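You operate a simulated robot arm through the tools that you are given. There is no shell and no other tool.

Carry out the task below with a simulated robot arm. There is one attempt and no reset: what you move stays moved.

JOB
Fetch the yellow-labelled white bottle and stand it on the upper deck of the store trolley. Take the rod and leave it on the upper deck of the store trolley. Take the black tape roll on the top of the lab bench and put it away on the upper shelf of the steel rack. Take the red sink plug and put it on the top of the lab bench. Push the spares door of the workbench shut. Switch the trolley brake lever off. Put the purple-handled jug in the soak tub floor. Take the orange cup and put it on the yellow tape roll. Pull the powder table drawer open. Any order will do. Set down upright: yellow-labelled white bottle, purple-handled jug, orange cup. The trolley brake lever goes to its stop.

The check looks at the end state, three seconds after you hand in, the way a careful person would. Anything else that was tipped, shoved, dropped, spilled or broken makes it a failure.

ROBOT AND FRAMES
A 5-joint arm with a three-finger gripper on a trunk, on a base that drives. Base frame: it is fixed to the floor where the robot stands at the start and does not move with it; the origin is under the middle of the robot, x ahead of it, y to its left, z up. Lengths are in cm, angles in degrees, forces in N, time in s.
With the tool pointing down near the work surface it reaches from about 24 to 62 cm from the robot's upright axis, wherever it stands. Its first joint turns from -166.0 to 166.0 degrees. Places, roughly: black tape roll (6x6x2 cm) [280, 220, 90]; orange cup (7x7x8 cm) [600, -30, 60]; powder table drawer [320, -60, 80]; purple-handled jug [375, -50, 25]; red sink plug (7x7x6 cm) [310, 200, 120]; rod (5x4x17 cm) [270, 210, 100]; soak tub floor (32x26 cm) [638, 98, 74]; spares door of the workbench [400, 150, 50]; top of the lab bench [180, 250, 90]; trolley brake lever [460, -50, 70]; upper deck of the store trolley [430, -40, 70]; upper shelf of the steel rack (24x144 cm) [-120, 78, 52]; yellow tape roll (6x6x2 cm) [580, -70, 50]; yellow-labelled white bottle [250, 200, 100]. The tool tilts only in the upright plane through the base axis and itself; it spins freely about its own axis. Payload 1.37 kg.
Tool frame: the origin (TCP) lies between the finger pads and is the grasp point; the fingertips stand 1.6 cm ahead of it; z points along the fingers, y is the line along which they close. Largest opening 10.1 cm; the body of the gripper starts 8.2 cm behind the TCP.
Orientation is that of the tool frame in the base frame, as a unit quaternion [x, y, z, w]. With the fingers straight down and closing along the base's y, the tool's x points along the base's -x, its y along +y and its z along -z.

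CONTROLS
- The arm moves only by the tool step_arm. Its argument "moves" is a list that holds one entry, the list of rows, each a list of 6 numbers: the shift along the tool's x, y, z in cm, then the turn, a rotation vector about the tool's x, y, z in degrees. In form: [[[dx, dy, dz, rx, ry, rz], ...]]. A call has 1 to 20 rows; each row is the pose to reach, as a shift and turn from the pose commanded when the call began, along the tool's axes at that moment. "gripper" is the opening, from 0 (shut) to 1 (fully open), set as the call begins (left out, the last holds). Each row takes 0.2 s and may step no farther than 5 cm and 8.6 degrees from the row before; otherwise, or with a gripper value out of range, the whole call is refused. Where a pose cannot be reached the arm comes as near as it can. A force on the tool above 40 N (or 10 N above the force at the start of the call, whichever is more), or a blocked arm, ends the call early, and 0.2 s more pass. The fingers move at their own pace (about 4.5 cm/s each) and stop on an object; they squeeze with about 26 N. The grip force told is the motor's: it shows also when the fingers shut on nothing. Time passes only in rows, and 0.2 s behind the last, so rows that repeat a pose let the fingers close. It gives the time, the measured TCP pose, the force on the tool (base axes), the opening and the grip force at its end, in the units of the frame above (readings bear some noise), with the torque about the TCP (base axes, N m) and any sound that the robot's microphone picked up.
- Cameras (640 x 400 px; columns grow to the right, rows downward): "scene" is now at [2.53, 14.31, 152.73]; the picture's right is [-0.34, -0.94, 0.00], its down [-0.48, 0.18, -0.86] and it looks along [0.80, -0.30, -0.52] (base axes); focal length 284 px, centre (320, 200). "wrist" rides on the gripper at [7.2, 2, -10.4] in the tool frame; the picture's right is [-0.26, 0.96, 0.00], its down [-0.76, -0.21, -0.62] and it looks along [-0.60, -0.16, 0.78] (tool axes); focal length 265 px, centre (320, 200).
- grab_frame(camera): a new picture of that camera. No time passes.
- slide_trunk(by): slides the trunk up (or, below 0, down) by that many cm; the arm and the scene camera ride with it, the base frame stays. It gives what a move gives, with no picture.
- base_move(legs): drives the robot by 1 to 6 legs, each [ahead, left, turn to the left] in cm, cm and degrees, along the robot's own axes; the way and the turn of a leg run together, so that a leg with both is an arc; at most 150 cm and 180 degrees a leg. The arm and the cameras ride along, it lands a little off, and it stops where it bumps. It gives what a move gives.
- turn_head(pan, tilt): turns the head with the scene camera to pan (to the left, within 155 degrees either way) and tilt (down, from -29 to 69), counted from straight ahead of the robot. It gives what a move gives.
- probe_pixels(camera, pixels): for up to 12 pixels [column, row] of the newest picture of that camera ("zoom" is the newest enlarged one), the place [x, y, z] in the base frame of the surface seen there, good to about 0.2 cm. No time passes.
- enlarge(camera, box): a new picture of the part [left, top, right, bottom] of that camera's present view, enlarged. No time passes.
- job_done(): hands the job in; it is judged then, once.

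Unless the task says otherwise, let go and move clear before handing in.

The tools are called after "Request:" as a command line: name --argument value ..., lists and objects as JSON in quotes. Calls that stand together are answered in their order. step_arm: Moves the arm, as the interface text tells. Its arguments: {"type":"object","properties":{"moves":{"type":"array","items":{"type":"array","items":{"type":"array","items":{"type":"number"}}}},"gripper":{"type":"number"}},"required":["moves"]} The other tools are called the same way: slide_trunk (by) slides the trunk up or down; base_move (legs) drives the base; turn_head (pan, tilt) turns the head that bears the scene camera; grab_frame (camera) takes a picture; probe_pixels (camera, pixels) gives the place of the surface under pixels of a picture; enlarge (camera, box) takes an enlarged picture of a part of a camera's view; job_done () hands the job in.

At the start:

```text
time: 0.0
position: [41.69, -12.05, 116.69]
tcp_rot: [0.0, 1.0, 0.0, 0.0]
force: [-0.4, 0.9, -0.9]
torque: [0.02, -0.01, 0.01]
finger_gap: 10.03
grasp_force: 0.0
trunk travel left (down, up): [-45.0, 14.0]
robot x, y, heading: [0.06, -0.3, -0.2]
head pan, tilt: [-20.1, 31.0]
```

scene: 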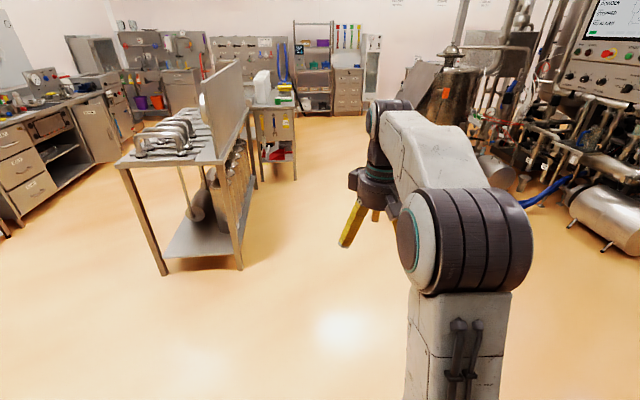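
wrist: 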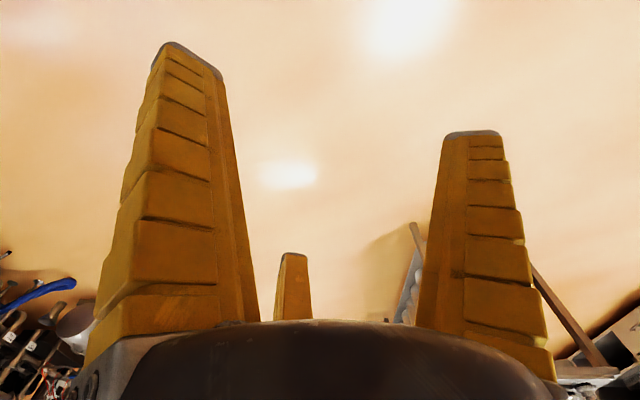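

The first picture shows a lab with a trolley ahead (around pixel 190,140), benches at left and a machine on the right. I'll look around with the head before moving anything.

Request:
turn_head --pan 40 --tilt 20

Request:
grab_frame --camera "scene"

```text
time: 1.3
position: [41.78, -12.07, 116.63]
tcp_rot: [0.001, 1.0, 0.0, -0.001]
force: [0.0, -0.1, 0.5]
torque: [0.0, -0.04, 0.01]
finger_gap: 10.04
grasp_force: 0.1
trunk travel left (down, up): [-45.0, 14.0]
robot x, y, heading: [0.05, -0.05, 0.3]
head pan, tilt: [40.0, 20.0]
```

```text
taken
```

scene: 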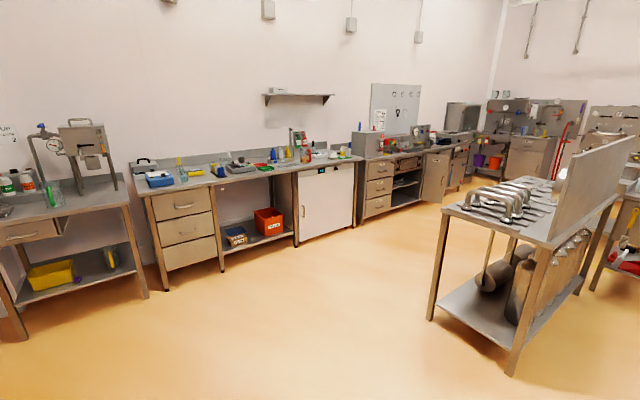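

The left view shows the lab bench (pixels 150-360, 150-180), with objects on it, and other benches. I'll enlarge parts of it to identify objects.

Request:
enlarge --camera "scene" --box '[130, 120, 370, 270]'

Request:
enlarge --camera "scene" --box '[340, 80, 500, 220]'

Request:
enlarge --camera "scene" --box '[460, 70, 640, 200]'

Request:
enlarge --camera "scene" --box '[0, 110, 150, 330]'

```text
2.67 times, centred on (250, 195) of scene
```

zoom: 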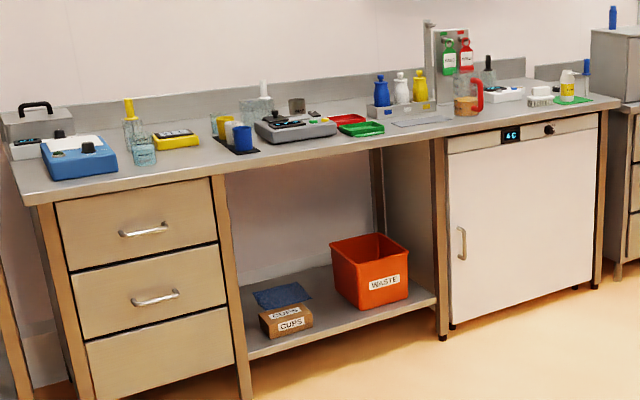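

```text
2.86 times, centred on (420, 150) of scene
```

zoom: 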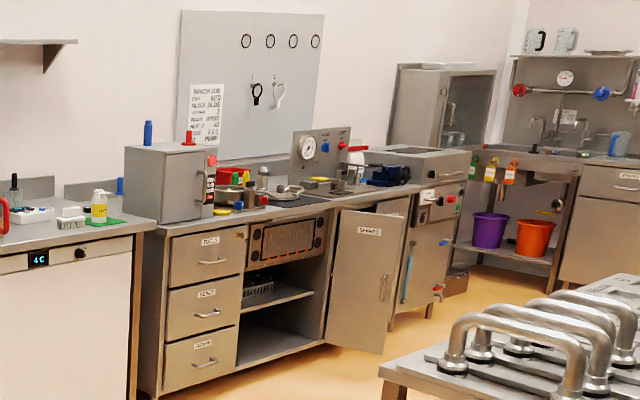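

```text
3.08 times, centred on (550, 135) of scene
```

zoom: 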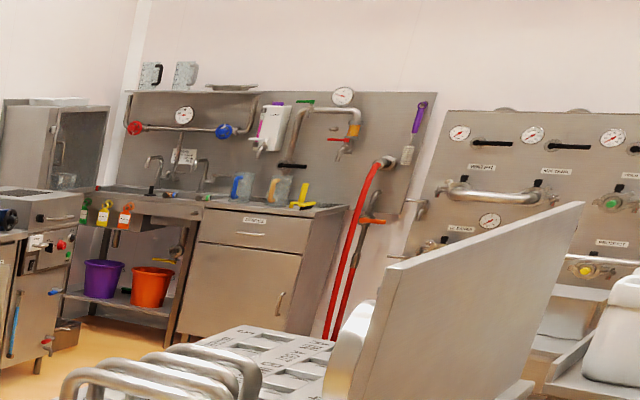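

```text
1.82 times, centred on (75, 220) of scene
```

zoom: 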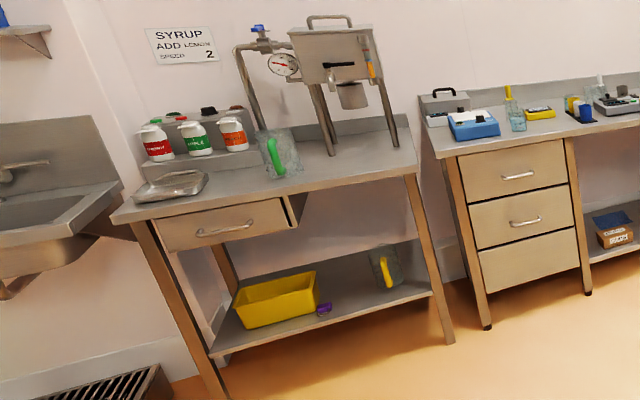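

The lab bench holds the yellow-labelled bottle (zoom 567,85), and a red object sits on the steel box of the workbench. I'll look around in the other directions too.

Request:
turn_head --pan 110 --tilt 25

Request:
grab_frame --camera "scene"

Request:
turn_head --pan 155 --tilt 30

Request:
grab_frame --camera "scene"

Request:
turn_head --pan -120 --tilt 25

Request:
grab_frame --camera "scene"

Request:
turn_head --pan -60 --tilt 25

Request:
grab_frame --camera "scene"

Request:
turn_head --pan 0 --tilt 15

Request:
grab_frame --camera "scene"

```text
time: 2.7
position: [41.74, -11.99, 116.75]
tcp_rot: [0.0, 1.0, 0.0, 0.0]
force: [-0.5, -0.1, -0.4]
torque: [0.02, 0.02, -0.02]
finger_gap: 10.07
grasp_force: 0.1
trunk travel left (down, up): [-45.0, 14.0]
robot x, y, heading: [0.04, 0.1, 0.1]
head pan, tilt: [110.0, 25.0]
```

```text
taken
```

scene: 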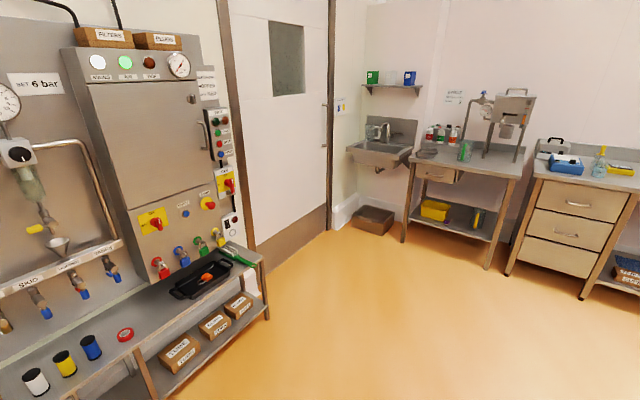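

```text
time: 3.8
position: [41.77, -11.99, 116.67]
tcp_rot: [0.0, 1.0, 0.0, -0.001]
force: [0.5, -0.4, -0.5]
torque: [0.03, -0.02, 0.0]
finger_gap: 10.06
grasp_force: 0.2
trunk travel left (down, up): [-45.0, 14.0]
robot x, y, heading: [-0.07, 0.08, 0.1]
head pan, tilt: [154.7, 30.0]
```

```text
taken
```

scene: 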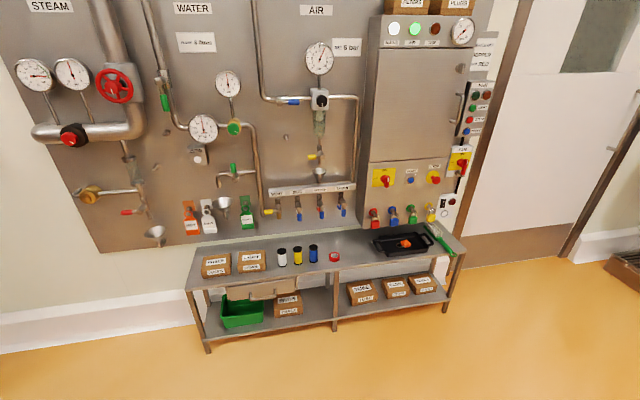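

```text
time: 7.6
position: [41.82, -12.1, 116.69]
tcp_rot: [0.0, 1.0, 0.0, 0.0]
force: [0.6, -0.3, -0.2]
torque: [-0.01, 0.03, -0.02]
finger_gap: 10.05
grasp_force: 0.1
trunk travel left (down, up): [-45.0, 14.0]
robot x, y, heading: [0.07, 0.13, -0.1]
head pan, tilt: [-120.0, 25.0]
```

```text
taken
```

scene: 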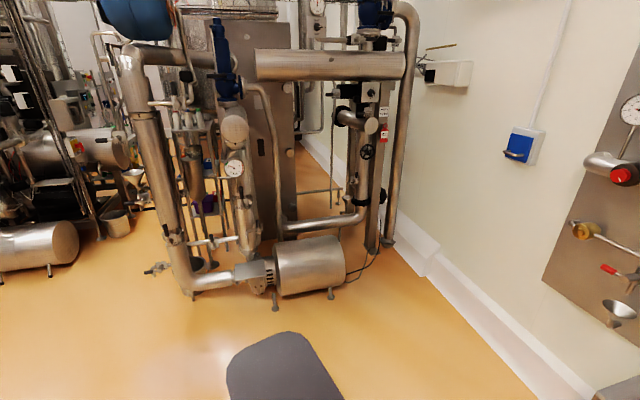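

```text
time: 8.9
position: [41.77, -12.1, 116.71]
tcp_rot: [0.0, 1.0, 0.0, 0.0]
force: [0.6, -0.4, 0.1]
torque: [0.0, 0.0, 0.01]
finger_gap: 10.09
grasp_force: 0.1
trunk travel left (down, up): [-45.0, 14.0]
robot x, y, heading: [0.04, 0.25, -0.1]
head pan, tilt: [-60.0, 25.0]
```

```text
taken
```

scene: 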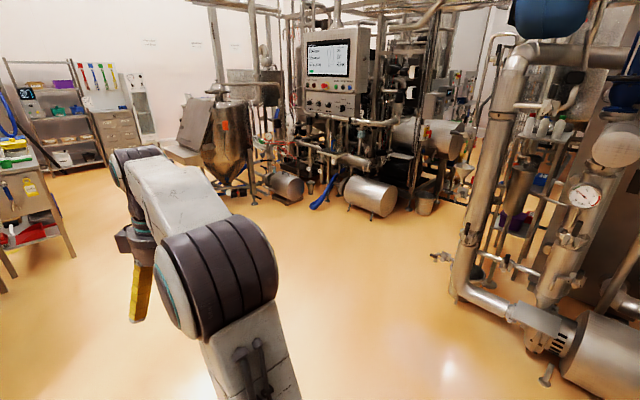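

```text
time: 10.2
position: [41.82, -12.11, 116.76]
tcp_rot: [0.0, 1.0, 0.001, 0.0]
force: [0.2, 0.1, -0.5]
torque: [-0.03, -0.01, 0.02]
finger_gap: 10.04
grasp_force: 0.1
trunk travel left (down, up): [-45.0, 14.0]
robot x, y, heading: [-0.01, 0.02, -0.1]
head pan, tilt: [0.0, 15.0]
```

```text
taken
```

scene: 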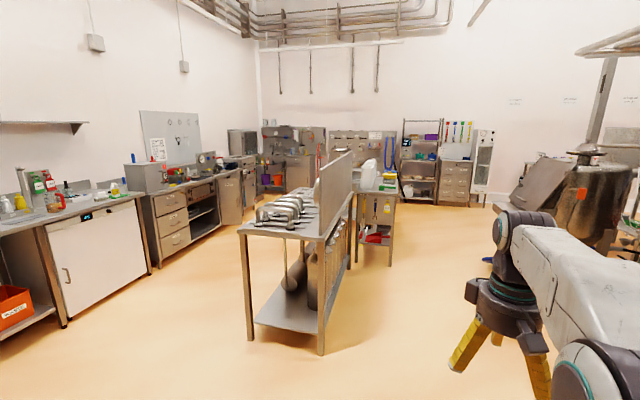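

The view straight ahead shows the trolley, its neighbour, and the back wall. I'll enlarge the middle and left parts.

Request:
enlarge --camera "scene" --box '[240, 110, 400, 210]'

Request:
enlarge --camera "scene" --box '[340, 150, 420, 270]'

Request:
enlarge --camera "scene" --box '[390, 100, 510, 220]'

Request:
enlarge --camera "scene" --box '[100, 120, 260, 260]'

Request:
enlarge --camera "scene" --box '[0, 140, 160, 240]'

```text
4.00 times, centred on (320, 160) of scene
```

zoom: 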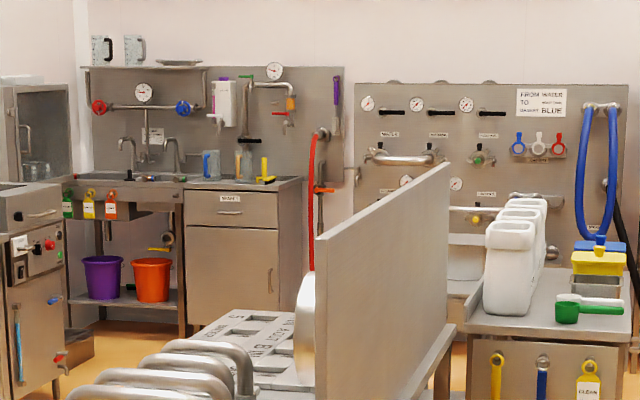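

```text
3.33 times, centred on (380, 210) of scene
```

zoom: 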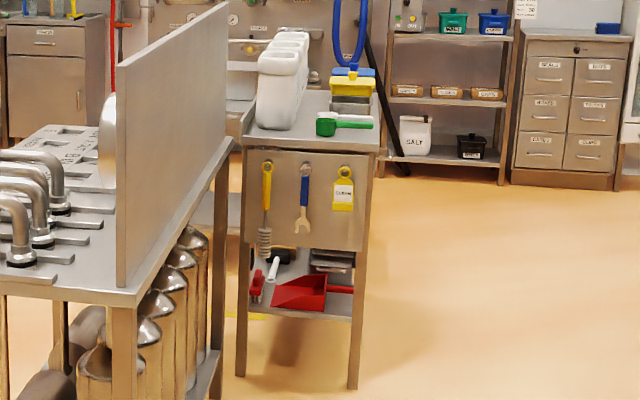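

```text
3.33 times, centred on (450, 160) of scene
```

zoom: 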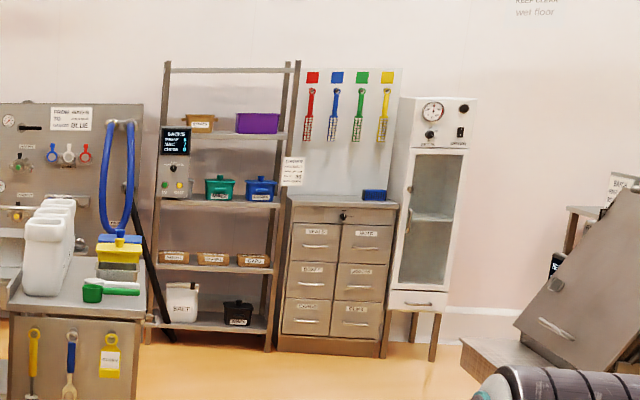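

```text
2.86 times, centred on (180, 190) of scene
```

zoom: 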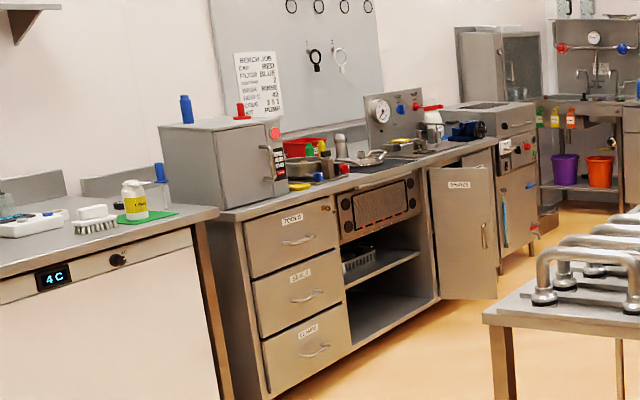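

```text
4.00 times, centred on (80, 190) of scene
```

zoom: 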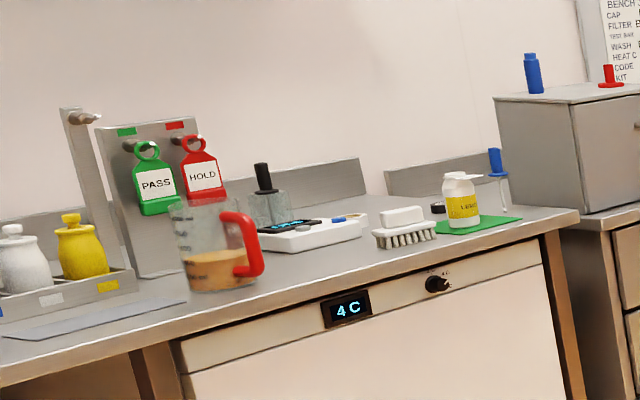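

The bottle (zoom 460,200), tape roll (438,208), and blue rod (495,165) sit at the right end of the lab bench; the red plug (610,75) is on the steel box. Let me probe places with a fresh scene frame.

Request:
grab_frame --camera "scene"

Request:
probe_pixels --camera "zoom" --pixels '[[462, 222], [438, 209], [495, 160], [505, 211], [609, 78], [532, 80], [440, 240], [560, 225], [400, 225], [300, 300], [620, 200], [500, 190]]'

Request:
probe_pixels --camera "scene" --pixels '[[240, 232], [321, 240], [280, 180], [355, 190], [397, 192], [375, 185], [351, 262], [390, 265], [370, 170], [320, 355], [243, 340], [440, 140]]'

```text
taken
```

scene: 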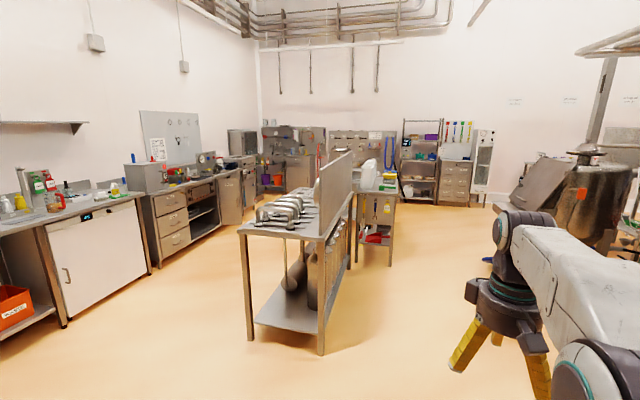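

```text
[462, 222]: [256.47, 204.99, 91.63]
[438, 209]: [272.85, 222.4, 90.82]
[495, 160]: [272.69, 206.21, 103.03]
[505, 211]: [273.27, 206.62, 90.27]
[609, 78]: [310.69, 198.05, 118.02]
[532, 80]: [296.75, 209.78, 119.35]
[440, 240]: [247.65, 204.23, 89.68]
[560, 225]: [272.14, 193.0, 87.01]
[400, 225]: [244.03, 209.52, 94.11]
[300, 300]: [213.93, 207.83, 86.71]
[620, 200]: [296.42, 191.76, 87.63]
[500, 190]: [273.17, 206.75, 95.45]
```

```text
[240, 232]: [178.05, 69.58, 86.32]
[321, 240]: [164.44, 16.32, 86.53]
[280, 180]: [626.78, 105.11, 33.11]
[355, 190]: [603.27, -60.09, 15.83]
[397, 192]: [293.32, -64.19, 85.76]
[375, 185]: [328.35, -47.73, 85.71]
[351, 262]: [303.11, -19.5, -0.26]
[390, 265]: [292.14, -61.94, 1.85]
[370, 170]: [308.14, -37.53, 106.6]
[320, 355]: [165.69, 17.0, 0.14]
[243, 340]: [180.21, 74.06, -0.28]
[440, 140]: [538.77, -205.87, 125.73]
```

Powder-table-like unit stands at about x 293–330, y −64, z 86, with the first trolley at x 165+, y 16–75. I'll look down at my own base to learn its footprint.

Request:
turn_head --pan 0 --tilt 69

Request:
grab_frame --camera "scene"

Request:
turn_head --pan 130 --tilt 69

Request:
grab_frame --camera "scene"

Request:
turn_head --pan -100 --tilt 69

Request:
grab_frame --camera "scene"

```text
time: 11.5
position: [41.84, -12.01, 116.63]
tcp_rot: [0.0, 1.0, 0.0, 0.0]
force: [-0.6, 0.1, 0.1]
torque: [0.01, 0.01, -0.03]
finger_gap: 10.07
grasp_force: 0.0
trunk travel left (down, up): [-45.0, 14.0]
robot x, y, heading: [0.12, 0.06, -0.1]
head pan, tilt: [0.0, 68.8]
```

```text
taken
```

scene: 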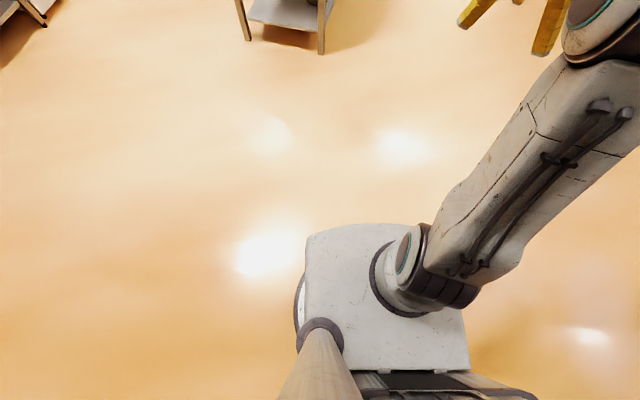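

```text
time: 13.6
position: [41.7, -12.08, 116.76]
tcp_rot: [0.0, 1.0, 0.0, 0.0]
force: [0.4, -0.4, -0.3]
torque: [-0.02, -0.02, 0.01]
finger_gap: 10.09
grasp_force: 0.1
trunk travel left (down, up): [-45.0, 14.0]
robot x, y, heading: [-0.27, -0.12, 0.0]
head pan, tilt: [130.0, 68.8]
```

```text
taken
```

scene: 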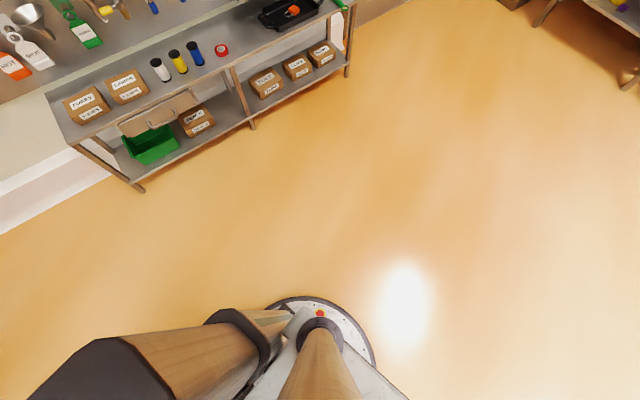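

```text
time: 16.9
position: [41.92, -12.15, 116.57]
tcp_rot: [0.0, 1.0, -0.001, 0.0]
force: [0.9, 0.1, 0.1]
torque: [0.02, 0.01, -0.02]
finger_gap: 10.04
grasp_force: 0.1
trunk travel left (down, up): [-45.0, 14.0]
robot x, y, heading: [-0.21, 0.18, -0.1]
head pan, tilt: [-100.0, 68.8]
```

```text
taken
```

scene: 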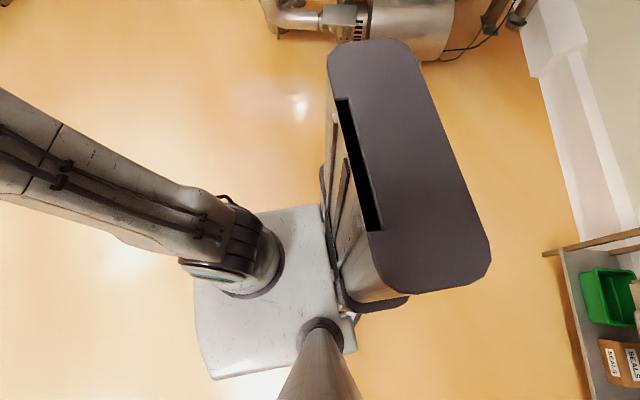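

The base appears round with a trunk column behind it. I'll probe points of the body in this view and on the base rim.

Request:
probe_pixels --camera "scene" --pixels '[[200, 300], [215, 375], [255, 215], [240, 260], [335, 60], [480, 280], [415, 60], [385, 290], [310, 210], [400, 305], [390, 303], [322, 180]]'

Request:
turn_head --pan 130 --tilt 69

Request:
grab_frame --camera "scene"

Request:
probe_pixels --camera "scene" --pixels '[[320, 300], [268, 308], [374, 360], [345, 315], [360, 335], [130, 190], [350, 70], [75, 145], [55, 95], [220, 50], [160, 70], [340, 10]]'

```text
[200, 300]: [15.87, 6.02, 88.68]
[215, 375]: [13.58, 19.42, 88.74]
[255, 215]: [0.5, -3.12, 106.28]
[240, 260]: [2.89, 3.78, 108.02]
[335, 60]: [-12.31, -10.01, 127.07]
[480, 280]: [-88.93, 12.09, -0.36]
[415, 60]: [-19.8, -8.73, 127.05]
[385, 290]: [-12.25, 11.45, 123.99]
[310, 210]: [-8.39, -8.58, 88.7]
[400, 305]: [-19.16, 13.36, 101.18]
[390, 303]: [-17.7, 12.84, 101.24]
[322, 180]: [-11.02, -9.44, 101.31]
```

```text
time: 20.1
position: [41.78, -12.12, 116.69]
tcp_rot: [0.0, 1.0, 0.0, 0.0]
force: [0.3, -0.3, -0.5]
torque: [0.0, 0.02, -0.03]
finger_gap: 10.04
grasp_force: 0.0
trunk travel left (down, up): [-45.0, 14.0]
robot x, y, heading: [0.12, -0.06, 0.0]
head pan, tilt: [130.0, 68.8]
```

```text
taken
```

scene: 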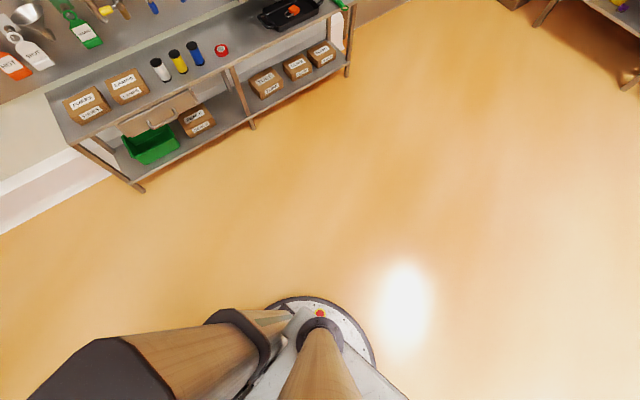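

```text
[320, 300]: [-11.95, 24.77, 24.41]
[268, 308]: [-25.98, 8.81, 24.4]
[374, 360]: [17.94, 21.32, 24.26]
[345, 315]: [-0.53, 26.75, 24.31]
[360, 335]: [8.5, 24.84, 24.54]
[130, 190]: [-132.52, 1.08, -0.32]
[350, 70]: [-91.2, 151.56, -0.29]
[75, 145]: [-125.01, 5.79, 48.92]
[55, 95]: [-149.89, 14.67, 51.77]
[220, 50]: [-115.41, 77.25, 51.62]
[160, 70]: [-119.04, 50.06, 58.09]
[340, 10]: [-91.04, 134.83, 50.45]
```

The base is a disk of about 27 cm radius, rack edge at x −125…−91 with shelf z about 51.7, and the room is turned about −14.5°. I'll drive to the lab bench's right end, stopping well short of its front edge.

Request:
base_move --legs '[[0, 0, 47.7], [148.7, 0, 0], [0, 0, -35.4], [100, 0, 0], [51.9, 0, 0], [0, 0, 63.2]]'

Request:
turn_head --pan 0 --tilt 35

Request:
grab_frame --camera "scene"

```text
time: 41.7
position: [270.64, 189.8, 116.72]
tcp_rot: [-0.613, 0.79, 0.0, 0.0]
force: [-0.1, 0.3, 0.9]
torque: [0.0, -0.01, 0.01]
finger_gap: 10.05
grasp_force: 0.1
trunk travel left (down, up): [-45.0, 14.0]
robot x, y, heading: [248.46, 152.02, 75.4]
head pan, tilt: [130.0, 68.8]
```

```text
time: 43.8
position: [270.69, 189.87, 116.81]
tcp_rot: [-0.613, 0.79, 0.0, 0.0]
force: [-0.2, 0.8, -0.1]
torque: [0.03, -0.02, -0.02]
finger_gap: 10.04
grasp_force: 0.0
trunk travel left (down, up): [-45.0, 14.0]
robot x, y, heading: [248.63, 152.32, 75.5]
head pan, tilt: [0.0, 35.0]
```

```text
taken
```

scene: 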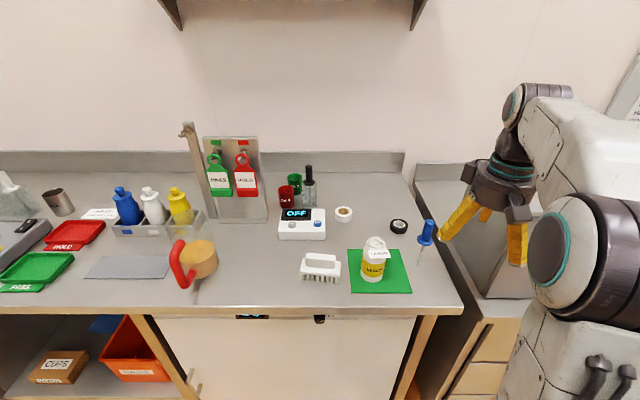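

The bench top is clear now: bottle at (374,262) on the green mat, black tape at (398,226), blue rod at (425,235), white tape at (343,214). I'll enlarge and probe.

Request:
enlarge --camera "scene" --box '[320, 190, 480, 310]'

Request:
probe_pixels --camera "zoom" --pixels '[[312, 140], [312, 150], [305, 145], [424, 130], [422, 155], [425, 180], [405, 300], [396, 280], [218, 205], [218, 245], [218, 320], [218, 355]]'

Request:
probe_pixels --camera "scene" --pixels '[[461, 310], [404, 175], [372, 320], [240, 315], [412, 290], [352, 288], [345, 213], [430, 200], [300, 225], [530, 300], [440, 300], [200, 200]]'

```text
3.33 times, centred on (400, 250) of scene
```

zoom: 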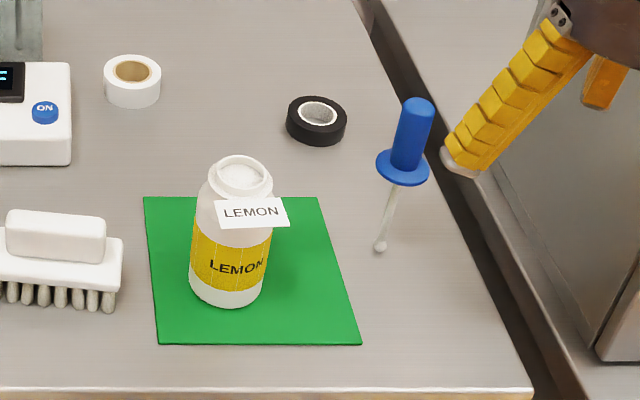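

```text
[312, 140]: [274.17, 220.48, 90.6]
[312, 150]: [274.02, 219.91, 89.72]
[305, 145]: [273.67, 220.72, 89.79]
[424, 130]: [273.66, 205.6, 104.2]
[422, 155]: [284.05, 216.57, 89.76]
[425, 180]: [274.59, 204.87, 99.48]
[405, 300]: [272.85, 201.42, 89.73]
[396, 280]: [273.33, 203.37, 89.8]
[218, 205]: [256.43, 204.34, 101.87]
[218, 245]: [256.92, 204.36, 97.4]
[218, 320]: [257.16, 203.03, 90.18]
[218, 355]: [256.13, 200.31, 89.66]
```

```text
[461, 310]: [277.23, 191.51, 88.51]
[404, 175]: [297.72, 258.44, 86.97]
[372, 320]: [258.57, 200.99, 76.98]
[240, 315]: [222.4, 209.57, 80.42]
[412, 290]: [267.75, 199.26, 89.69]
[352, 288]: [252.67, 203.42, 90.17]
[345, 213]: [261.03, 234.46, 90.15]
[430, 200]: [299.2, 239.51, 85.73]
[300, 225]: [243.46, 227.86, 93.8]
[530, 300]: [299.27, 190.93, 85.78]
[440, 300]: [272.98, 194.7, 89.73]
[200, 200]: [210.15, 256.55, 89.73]
```

The rod (blue handle, standing at about (273.5,205)), bottle at about (257,205) and black tape at about (274,221) are localised. Now I'll look right at the plug on the steel box.

Request:
turn_head --pan -40 --tilt 20

Request:
grab_frame --camera "scene"

```text
time: 44.9
position: [270.66, 189.64, 116.66]
tcp_rot: [-0.613, 0.79, 0.0, 0.001]
force: [0.1, 0.1, -0.3]
torque: [0.01, -0.01, 0.0]
finger_gap: 10.04
grasp_force: 0.1
trunk travel left (down, up): [-45.0, 14.0]
robot x, y, heading: [248.29, 152.83, 75.6]
head pan, tilt: [-40.0, 20.0]
```

```text
taken
```

scene: 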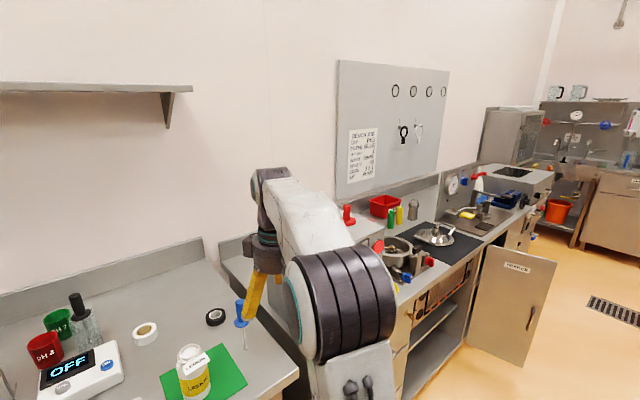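

The arm hides the box; the plug shows at (347,215). I'll raise the trunk fully, then move the base right along the bench so the plug is within reach.

Request:
slide_trunk --by 14

Request:
base_move --legs '[[0, -28, 0]]'

Request:
turn_head --pan -10 --tilt 30

Request:
grab_frame --camera "scene"

Request:
grab_frame --camera "wrist"

```text
time: 46.5
position: [270.62, 189.79, 130.69]
tcp_rot: [-0.613, 0.79, -0.001, 0.0]
force: [0.2, -1.0, 0.2]
torque: [-0.03, -0.01, 0.0]
finger_gap: 10.07
grasp_force: 0.1
trunk travel left (down, up): [-59.0, 0.0]
robot x, y, heading: [248.7, 152.4, 75.5]
head pan, tilt: [-40.0, 20.0]
```

```text
time: 48.4
position: [296.79, 183.15, 130.63]
tcp_rot: [-0.614, 0.789, 0.0, -0.001]
force: [-0.1, -0.3, -0.2]
torque: [0.02, 0.05, 0.02]
finger_gap: 10.04
grasp_force: 0.1
trunk travel left (down, up): [-59.0, 0.0]
robot x, y, heading: [275.14, 145.53, 75.8]
head pan, tilt: [-40.0, 20.0]
```

```text
time: 49.4
position: [296.68, 183.2, 130.75]
tcp_rot: [-0.614, 0.789, 0.0, -0.001]
force: [0.9, -0.6, -0.8]
torque: [0.01, -0.01, 0.02]
finger_gap: 10.05
grasp_force: 0.1
trunk travel left (down, up): [-59.0, 0.0]
robot x, y, heading: [274.69, 145.28, 75.8]
head pan, tilt: [-10.0, 30.0]
```

```text
taken
```

scene: 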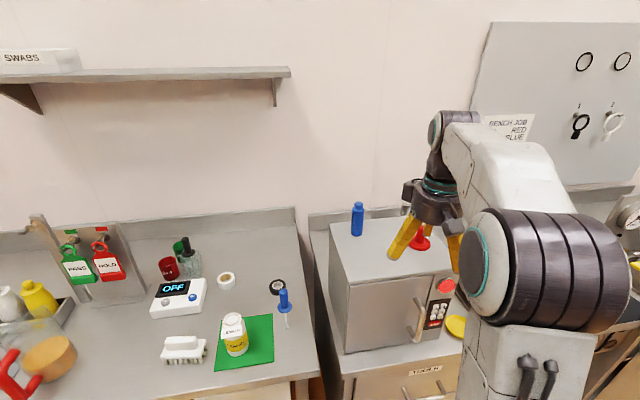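

```text
taken
```

wrist: 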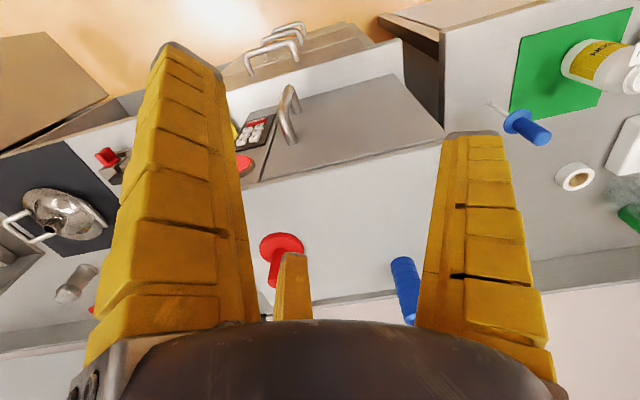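

The plug now shows between the fingers at scene (422,238) and wrist (280,255). I'll enlarge and probe it and the box.

Request:
enlarge --camera "scene" --box '[320, 180, 480, 300]'

Request:
probe_pixels --camera "wrist" --pixels '[[282, 240], [262, 245], [302, 245], [282, 234], [272, 270], [270, 285], [280, 262], [350, 230], [410, 130], [300, 190], [400, 290], [340, 290]]'

Request:
probe_pixels --camera "zoom" --pixels '[[400, 220], [400, 240], [395, 252], [385, 248], [425, 250], [120, 375], [40, 190], [300, 375], [500, 330], [155, 130], [155, 90], [440, 280]]'

```text
3.33 times, centred on (400, 240) of scene
```

zoom: 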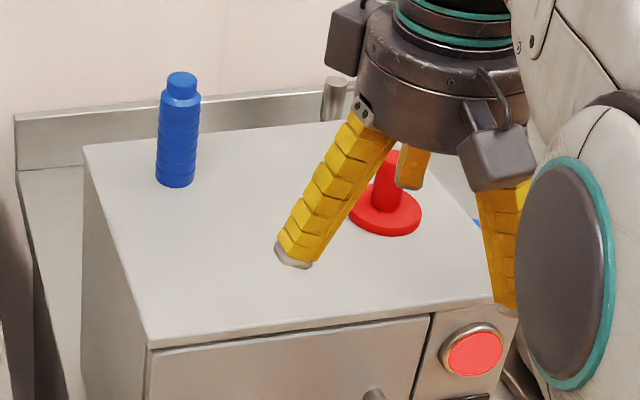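

```text
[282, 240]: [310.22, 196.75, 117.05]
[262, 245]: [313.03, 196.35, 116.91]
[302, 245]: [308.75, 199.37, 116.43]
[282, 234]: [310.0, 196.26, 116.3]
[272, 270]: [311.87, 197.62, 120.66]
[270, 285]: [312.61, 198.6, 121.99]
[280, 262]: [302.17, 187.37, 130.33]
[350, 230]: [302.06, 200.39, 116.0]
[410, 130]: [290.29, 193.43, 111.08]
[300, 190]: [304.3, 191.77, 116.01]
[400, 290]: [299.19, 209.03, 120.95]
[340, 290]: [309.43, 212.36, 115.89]
```

```text
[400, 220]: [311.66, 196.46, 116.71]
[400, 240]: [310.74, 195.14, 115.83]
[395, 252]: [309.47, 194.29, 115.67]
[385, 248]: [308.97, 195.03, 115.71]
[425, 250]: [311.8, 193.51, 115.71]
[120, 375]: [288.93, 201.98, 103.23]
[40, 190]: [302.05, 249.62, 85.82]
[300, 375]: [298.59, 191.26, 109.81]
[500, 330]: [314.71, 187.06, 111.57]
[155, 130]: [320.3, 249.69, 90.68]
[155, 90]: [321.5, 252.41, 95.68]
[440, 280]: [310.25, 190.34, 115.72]
```

The box top is at z 115.9 and the plug's centre is near (311.2,199.5) with its knob up to about z 122. I'll drive 12 cm closer and re-read.

Request:
base_move --legs '[[12, 0, 0]]'

Request:
grab_frame --camera "wrist"

```text
time: 50.6
position: [299.63, 194.81, 130.57]
tcp_rot: [-0.615, 0.788, -0.001, 0.0]
force: [0.2, 0.2, -0.2]
torque: [-0.03, -0.01, 0.02]
finger_gap: 10.06
grasp_force: 0.0
trunk travel left (down, up): [-59.0, 0.0]
robot x, y, heading: [277.56, 156.74, 76.2]
head pan, tilt: [-10.0, 30.0]
```

```text
taken
```

wrist: 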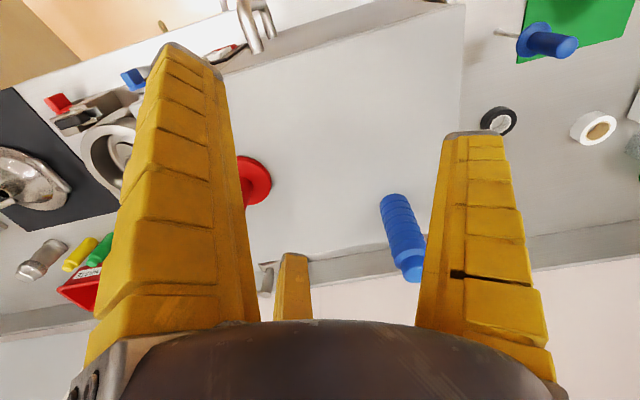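

The plug flange shows at wrist (252,182), to the left of the picture. I'll move the tool about 7.4 ahead and 10.1 right, staying at height.

Request:
step_arm --moves '[[[-2.5, -3.4, 0, 0, 0, 0], [-4.9, -6.8, 0, 0, 0, 0], [-7.4, -10.1, 0, 0, 0, 0], [-7.4, -10.1, 0, 0, 0, 0]]]' --gripper 1

Request:
grab_frame --camera "wrist"

Request:
grab_frame --camera "scene"

```text
time: 51.6
position: [311.46, 199.12, 130.59]
tcp_rot: [-0.615, 0.789, -0.001, 0.0]
force: [-0.6, 0.0, -0.1]
torque: [-0.03, -0.01, 0.0]
finger_gap: 10.07
grasp_force: 0.1
trunk travel left (down, up): [-59.0, 0.0]
robot x, y, heading: [277.84, 157.09, 75.8]
head pan, tilt: [-10.0, 30.0]
```

```text
taken
```

wrist: 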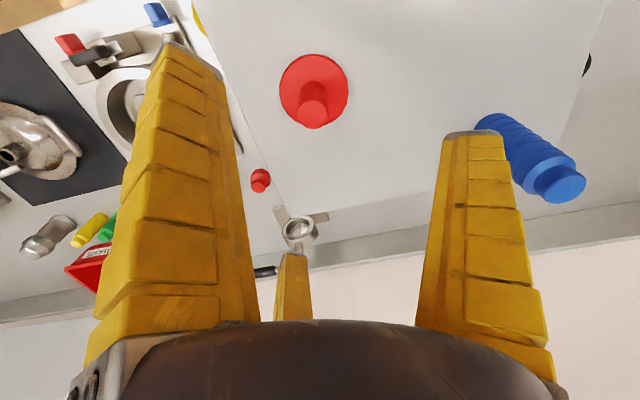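

```text
taken
```

scene: 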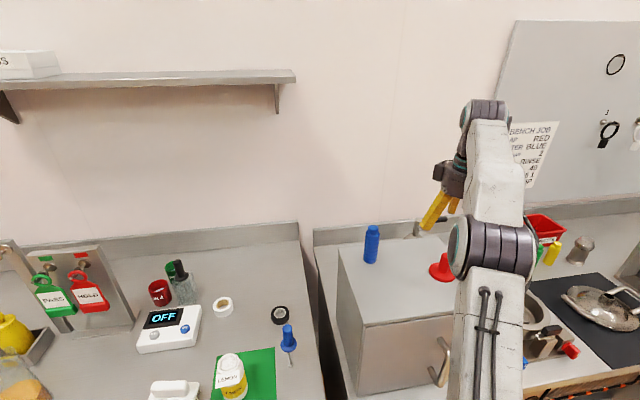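

The plug is between the fingers, flange centre at wrist (313,88). I'll probe it to refine the grasp position.

Request:
probe_pixels --camera "wrist" --pixels '[[282, 88], [345, 88], [313, 57], [313, 75], [312, 108], [312, 120], [302, 110], [323, 110], [313, 40], [296, 120], [332, 118]]'

```text
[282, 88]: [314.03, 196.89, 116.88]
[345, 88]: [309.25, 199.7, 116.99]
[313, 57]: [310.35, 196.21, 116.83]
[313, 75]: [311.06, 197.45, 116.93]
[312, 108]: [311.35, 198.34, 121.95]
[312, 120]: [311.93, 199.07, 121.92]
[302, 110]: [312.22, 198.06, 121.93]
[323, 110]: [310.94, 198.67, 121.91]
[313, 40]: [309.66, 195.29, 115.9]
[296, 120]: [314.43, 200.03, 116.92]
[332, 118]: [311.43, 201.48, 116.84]
```

The knob centre is (311.6,198.5), top z 121.9, flange top z 116.9. I'll centre over it and descend to z 119.6.

Request:
step_arm --moves '[[[0.6, -0.3, 0, 0, 0, 0], [0.6, -0.3, 4, 0, 0, 0], [0.6, -0.3, 8, 0, 0, 0], [0.6, -0.3, 11, 0, 0, 0], [0.6, -0.3, 11, 0, 0, 0]]]' --gripper 1

Request:
grab_frame --camera "wrist"

```text
time: 52.8
position: [311.33, 198.47, 119.94]
tcp_rot: [-0.615, 0.788, 0.0, 0.0]
force: [0.0, 0.1, -0.1]
torque: [0.01, 0.04, -0.01]
finger_gap: 10.08
grasp_force: 0.0
trunk travel left (down, up): [-59.0, 0.0]
robot x, y, heading: [277.62, 157.12, 75.9]
head pan, tilt: [-10.0, 30.0]
```

```text
taken
```

wrist: 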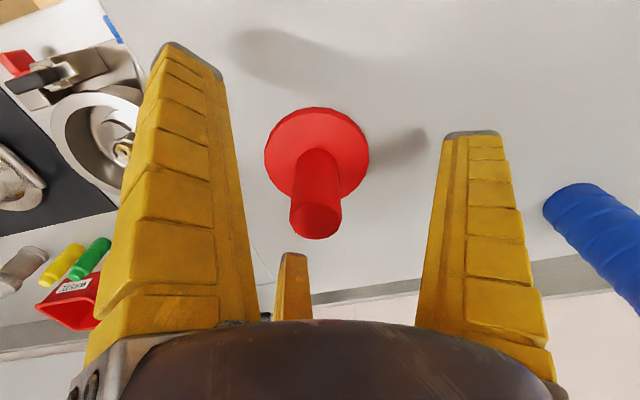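

The knob is centred between the fingers at wrist (316,190). I'll close the gripper on it.

Request:
step_arm --moves '[[[0, 0, 0, 0, 0, 0], [0, 0, 0, 0, 0, 0], [0, 0, 0, 0, 0, 0], [0, 0, 0, 0, 0, 0], [0, 0, 0, 0, 0, 0], [0, 0, 0, 0, 0, 0]]]' --gripper 0

```text
time: 54.2
position: [311.26, 198.51, 120.05]
tcp_rot: [-0.615, 0.788, 0.0, 0.002]
force: [0.8, 0.0, 7.1]
torque: [-0.13, 0.12, -0.03]
finger_gap: 1.86
grasp_force: 26.4
trunk travel left (down, up): [-59.0, 0.0]
robot x, y, heading: [278.08, 157.12, 76.0]
head pan, tilt: [-10.0, 30.0]
```

The knob is held (gap 1.86, 26 N). I'll lift straight up 12 cm, then pull back toward the robot.

Request:
step_arm --moves '[[[0, 0, -3, 0, 0, 0], [0, 0, -7, 0, 0, 0], [0, 0, -11, 0, 0, 0], [0, 0, -12.5, 0, 0, 0], [4, 0, -12.5, 0, 0, 0], [8, 0, -12.5, 0, 0, 0], [12, 0, -12.5, 0, 0, 0], [16, 0, -12.5, 0, 0, 0], [16, 0, -12.5, 0, 0, 0]]]' --gripper 0

Request:
grab_frame --camera "wrist"

```text
time: 56.2
position: [307.27, 182.95, 132.43]
tcp_rot: [-0.615, 0.788, 0.0, -0.001]
force: [0.1, 0.2, -0.9]
torque: [0.02, 0.0, 0.01]
finger_gap: 1.55
grasp_force: 25.7
trunk travel left (down, up): [-59.0, 0.0]
robot x, y, heading: [277.67, 157.06, 75.9]
head pan, tilt: [-10.0, 30.0]
```

```text
taken
```

wrist: 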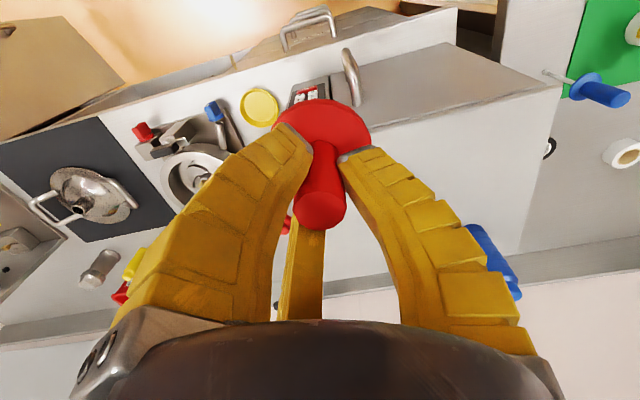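

The plug hangs from the fingertips at wrist (320,180). I'll drive left 25 cm along the bench and look again.

Request:
base_move --legs '[[0, 25, 0]]'

Request:
turn_head --pan -5 --tilt 45

Request:
grab_frame --camera "scene"

```text
time: 58.1
position: [281.76, 189.47, 132.35]
tcp_rot: [-0.618, 0.786, 0.0, 0.0]
force: [-0.4, -0.4, -0.6]
torque: [-0.03, -0.04, 0.0]
finger_gap: 1.58
grasp_force: 25.6
trunk travel left (down, up): [-59.0, 0.0]
robot x, y, heading: [252.81, 162.94, 76.4]
head pan, tilt: [-10.0, 30.0]
```

```text
time: 58.9
position: [281.88, 189.5, 132.41]
tcp_rot: [-0.618, 0.787, -0.001, 0.0]
force: [0.3, -0.4, -0.8]
torque: [0.02, 0.01, 0.02]
finger_gap: 1.59
grasp_force: 25.8
trunk travel left (down, up): [-59.0, 0.0]
robot x, y, heading: [252.57, 163.18, 76.3]
head pan, tilt: [-5.0, 45.0]
```

```text
taken
```

scene: 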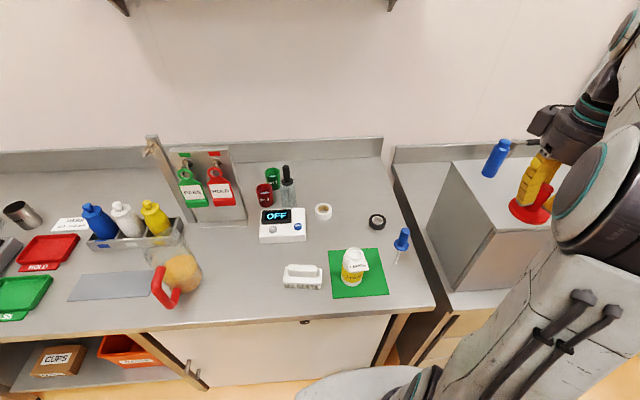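

There's a free spot behind the bottle at about scene (350,228). I'll probe it and its neighbours.

Request:
probe_pixels --camera "scene" --pixels '[[350, 225], [350, 240], [323, 210], [377, 220], [355, 265], [402, 235], [303, 238], [430, 308], [368, 225], [300, 210], [392, 292], [330, 250]]'

Request:
enlarge --camera "scene" --box '[280, 190, 440, 310]'

```text
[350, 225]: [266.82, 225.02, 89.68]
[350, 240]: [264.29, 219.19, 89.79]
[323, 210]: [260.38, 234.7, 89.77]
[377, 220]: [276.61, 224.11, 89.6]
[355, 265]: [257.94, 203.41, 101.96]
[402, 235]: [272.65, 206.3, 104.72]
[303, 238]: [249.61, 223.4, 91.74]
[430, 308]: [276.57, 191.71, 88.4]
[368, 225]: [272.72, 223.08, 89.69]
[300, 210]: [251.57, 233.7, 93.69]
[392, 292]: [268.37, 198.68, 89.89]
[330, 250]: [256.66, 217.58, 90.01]
```

```text
3.33 times, centred on (360, 250) of scene
```

zoom: 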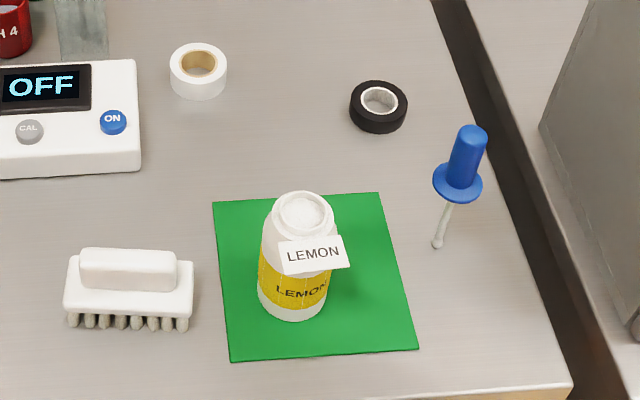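

Target for the plug is (263,221.3), clear of both tapes, the mat, and the meter. I'll carry it there at height.

Request:
step_arm --moves '[[[-3.3, 3.2, 0, 0, 0, 0], [-6.6, 6.5, 0, 0, 0, 0], [-9.9, 9.7, 0, 0, 0, 0], [-13.2, 12.9, 0, 0, 0, 0], [-16.5, 16.1, 0, 0, 0, 0], [-19.8, 19.4, 0, 0, 0, 0], [-23.1, 22.6, 0, 0, 0, 0], [-26.5, 25.8, 0, 0, 0, 0], [-26.5, 25.8, 0, 0, 0, 0]]]' --gripper 0

Request:
slide_trunk --by -20

Request:
grab_frame --camera "scene"

Request:
grab_frame --camera "wrist"

```text
time: 60.9
position: [263.36, 217.55, 130.5]
tcp_rot: [-0.618, 0.786, 0.001, 0.001]
force: [-0.3, 0.5, -0.4]
torque: [-0.01, -0.01, 0.01]
finger_gap: 1.62
grasp_force: 25.9
out of reach, approached as far as the arm can: row 7, 8, 9
trunk travel left (down, up): [-59.0, 0.0]
robot x, y, heading: [252.38, 163.13, 76.2]
head pan, tilt: [-5.0, 45.0]
```

```text
time: 63.0
position: [263.41, 217.52, 110.44]
tcp_rot: [-0.618, 0.786, 0.001, 0.001]
force: [-0.9, 0.2, -1.1]
torque: [-0.02, 0.02, 0.01]
finger_gap: 1.57
grasp_force: 26.0
trunk travel left (down, up): [-39.0, 20.0]
robot x, y, heading: [252.5, 163.65, 76.3]
head pan, tilt: [-5.0, 45.0]
```

```text
taken
```

scene: 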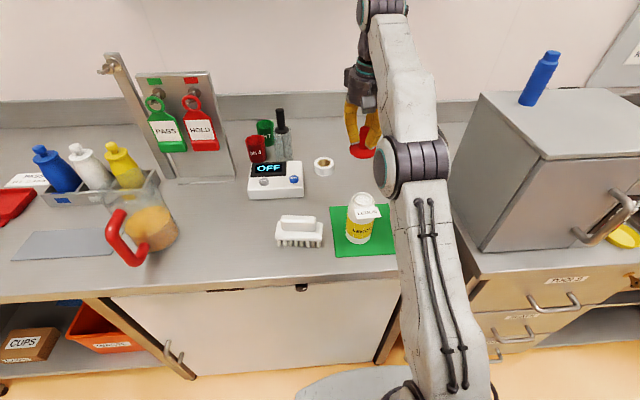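

```text
taken
```

wrist: 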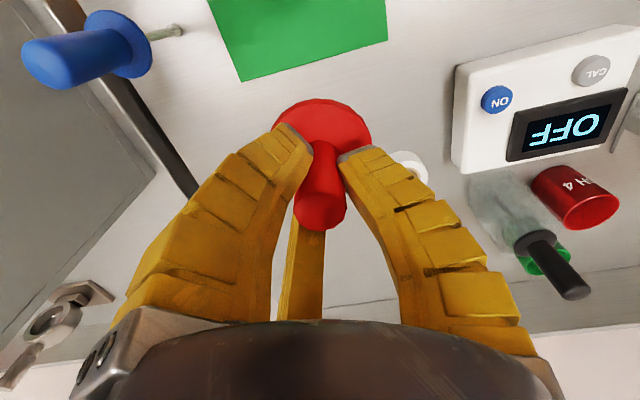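

The arm stopped a little short in y (217.5 instead of 221.3) at that height. I'll descend a bit and see where it goes.

Request:
step_arm --moves '[[[0, 0, 3, 0, 0, 0], [0, 0, 6, 0, 0, 0], [0, 0, 6, 0, 0, 0]]]' --gripper 0

```text
time: 63.8
position: [263.42, 217.62, 104.44]
tcp_rot: [-0.618, 0.786, 0.0, 0.0]
force: [0.1, -1.0, -0.7]
torque: [-0.02, 0.02, -0.01]
finger_gap: 1.58
grasp_force: 26.2
trunk travel left (down, up): [-39.0, 20.0]
robot x, y, heading: [252.73, 163.0, 76.3]
head pan, tilt: [-5.0, 45.0]
```

The commanded pose follows the measured one. I'll move ahead 3.5, left 1.2, and descend toward z 95.

Request:
step_arm --moves '[[[0, 0, 2, 0, 0, 0], [-2, 0.6, 4, 0, 0, 0], [-3.5, 1.2, 6, 0, 0, 0], [-3.5, 1.2, 8.5, 0, 0, 0], [-3.5, 1.2, 8.5, 0, 0, 0]]]' --gripper 0

Request:
grab_frame --camera "wrist"

Request:
grab_frame --camera "scene"

```text
time: 65.0
position: [263.17, 221.22, 96.12]
tcp_rot: [-0.618, 0.786, 0.001, 0.001]
force: [-0.2, -0.2, -0.9]
torque: [-0.02, 0.0, 0.0]
finger_gap: 1.58
grasp_force: 26.1
trunk travel left (down, up): [-39.0, 20.0]
robot x, y, heading: [252.24, 163.07, 76.5]
head pan, tilt: [-5.0, 45.0]
```

```text
taken
```

wrist: 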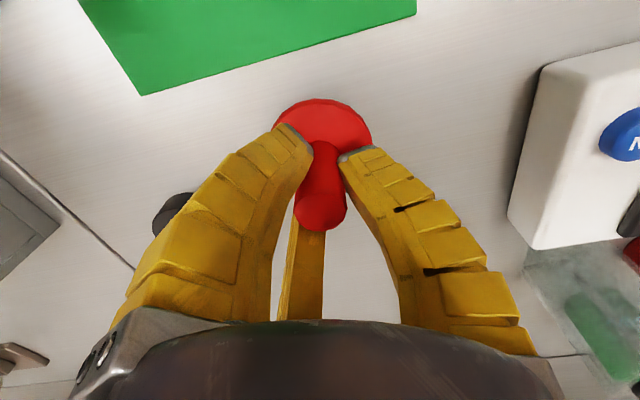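

```text
taken
```

scene: 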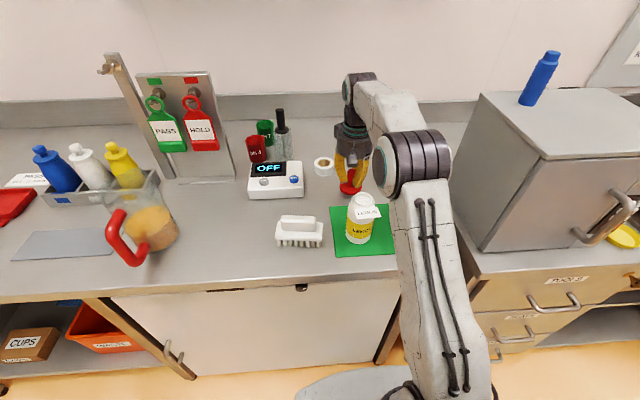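

The plug hovers over a clear spot. I'll probe the flange height to know how far remains.

Request:
probe_pixels --camera "wrist" --pixels '[[320, 108], [280, 115], [365, 125], [300, 70], [420, 200], [175, 205]]'

```text
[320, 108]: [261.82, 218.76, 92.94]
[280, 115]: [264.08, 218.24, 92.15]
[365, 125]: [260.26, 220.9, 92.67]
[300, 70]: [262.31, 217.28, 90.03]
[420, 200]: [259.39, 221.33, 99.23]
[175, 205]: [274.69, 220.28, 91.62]
```

The flange underside is about 2.1 cm above the bench. I'll lower in small steps, then open partway.

Request:
step_arm --moves '[[[0, 0, 1, 0, 0, 0], [0, 0, 1.7, 0, 0, 0], [0, 0, 2.1, 0, 0, 0], [0, 0, 2.1, 0, 0, 0]]]' --gripper 0

```text
time: 66.0
position: [263.04, 221.43, 93.98]
tcp_rot: [-0.618, 0.786, 0.001, 0.002]
force: [0.3, 3.9, 6.1]
torque: [-0.03, -0.07, 0.04]
finger_gap: 1.75
grasp_force: 26.5
trunk travel left (down, up): [-39.0, 20.0]
robot x, y, heading: [252.52, 163.04, 76.1]
head pan, tilt: [-5.0, 45.0]
```

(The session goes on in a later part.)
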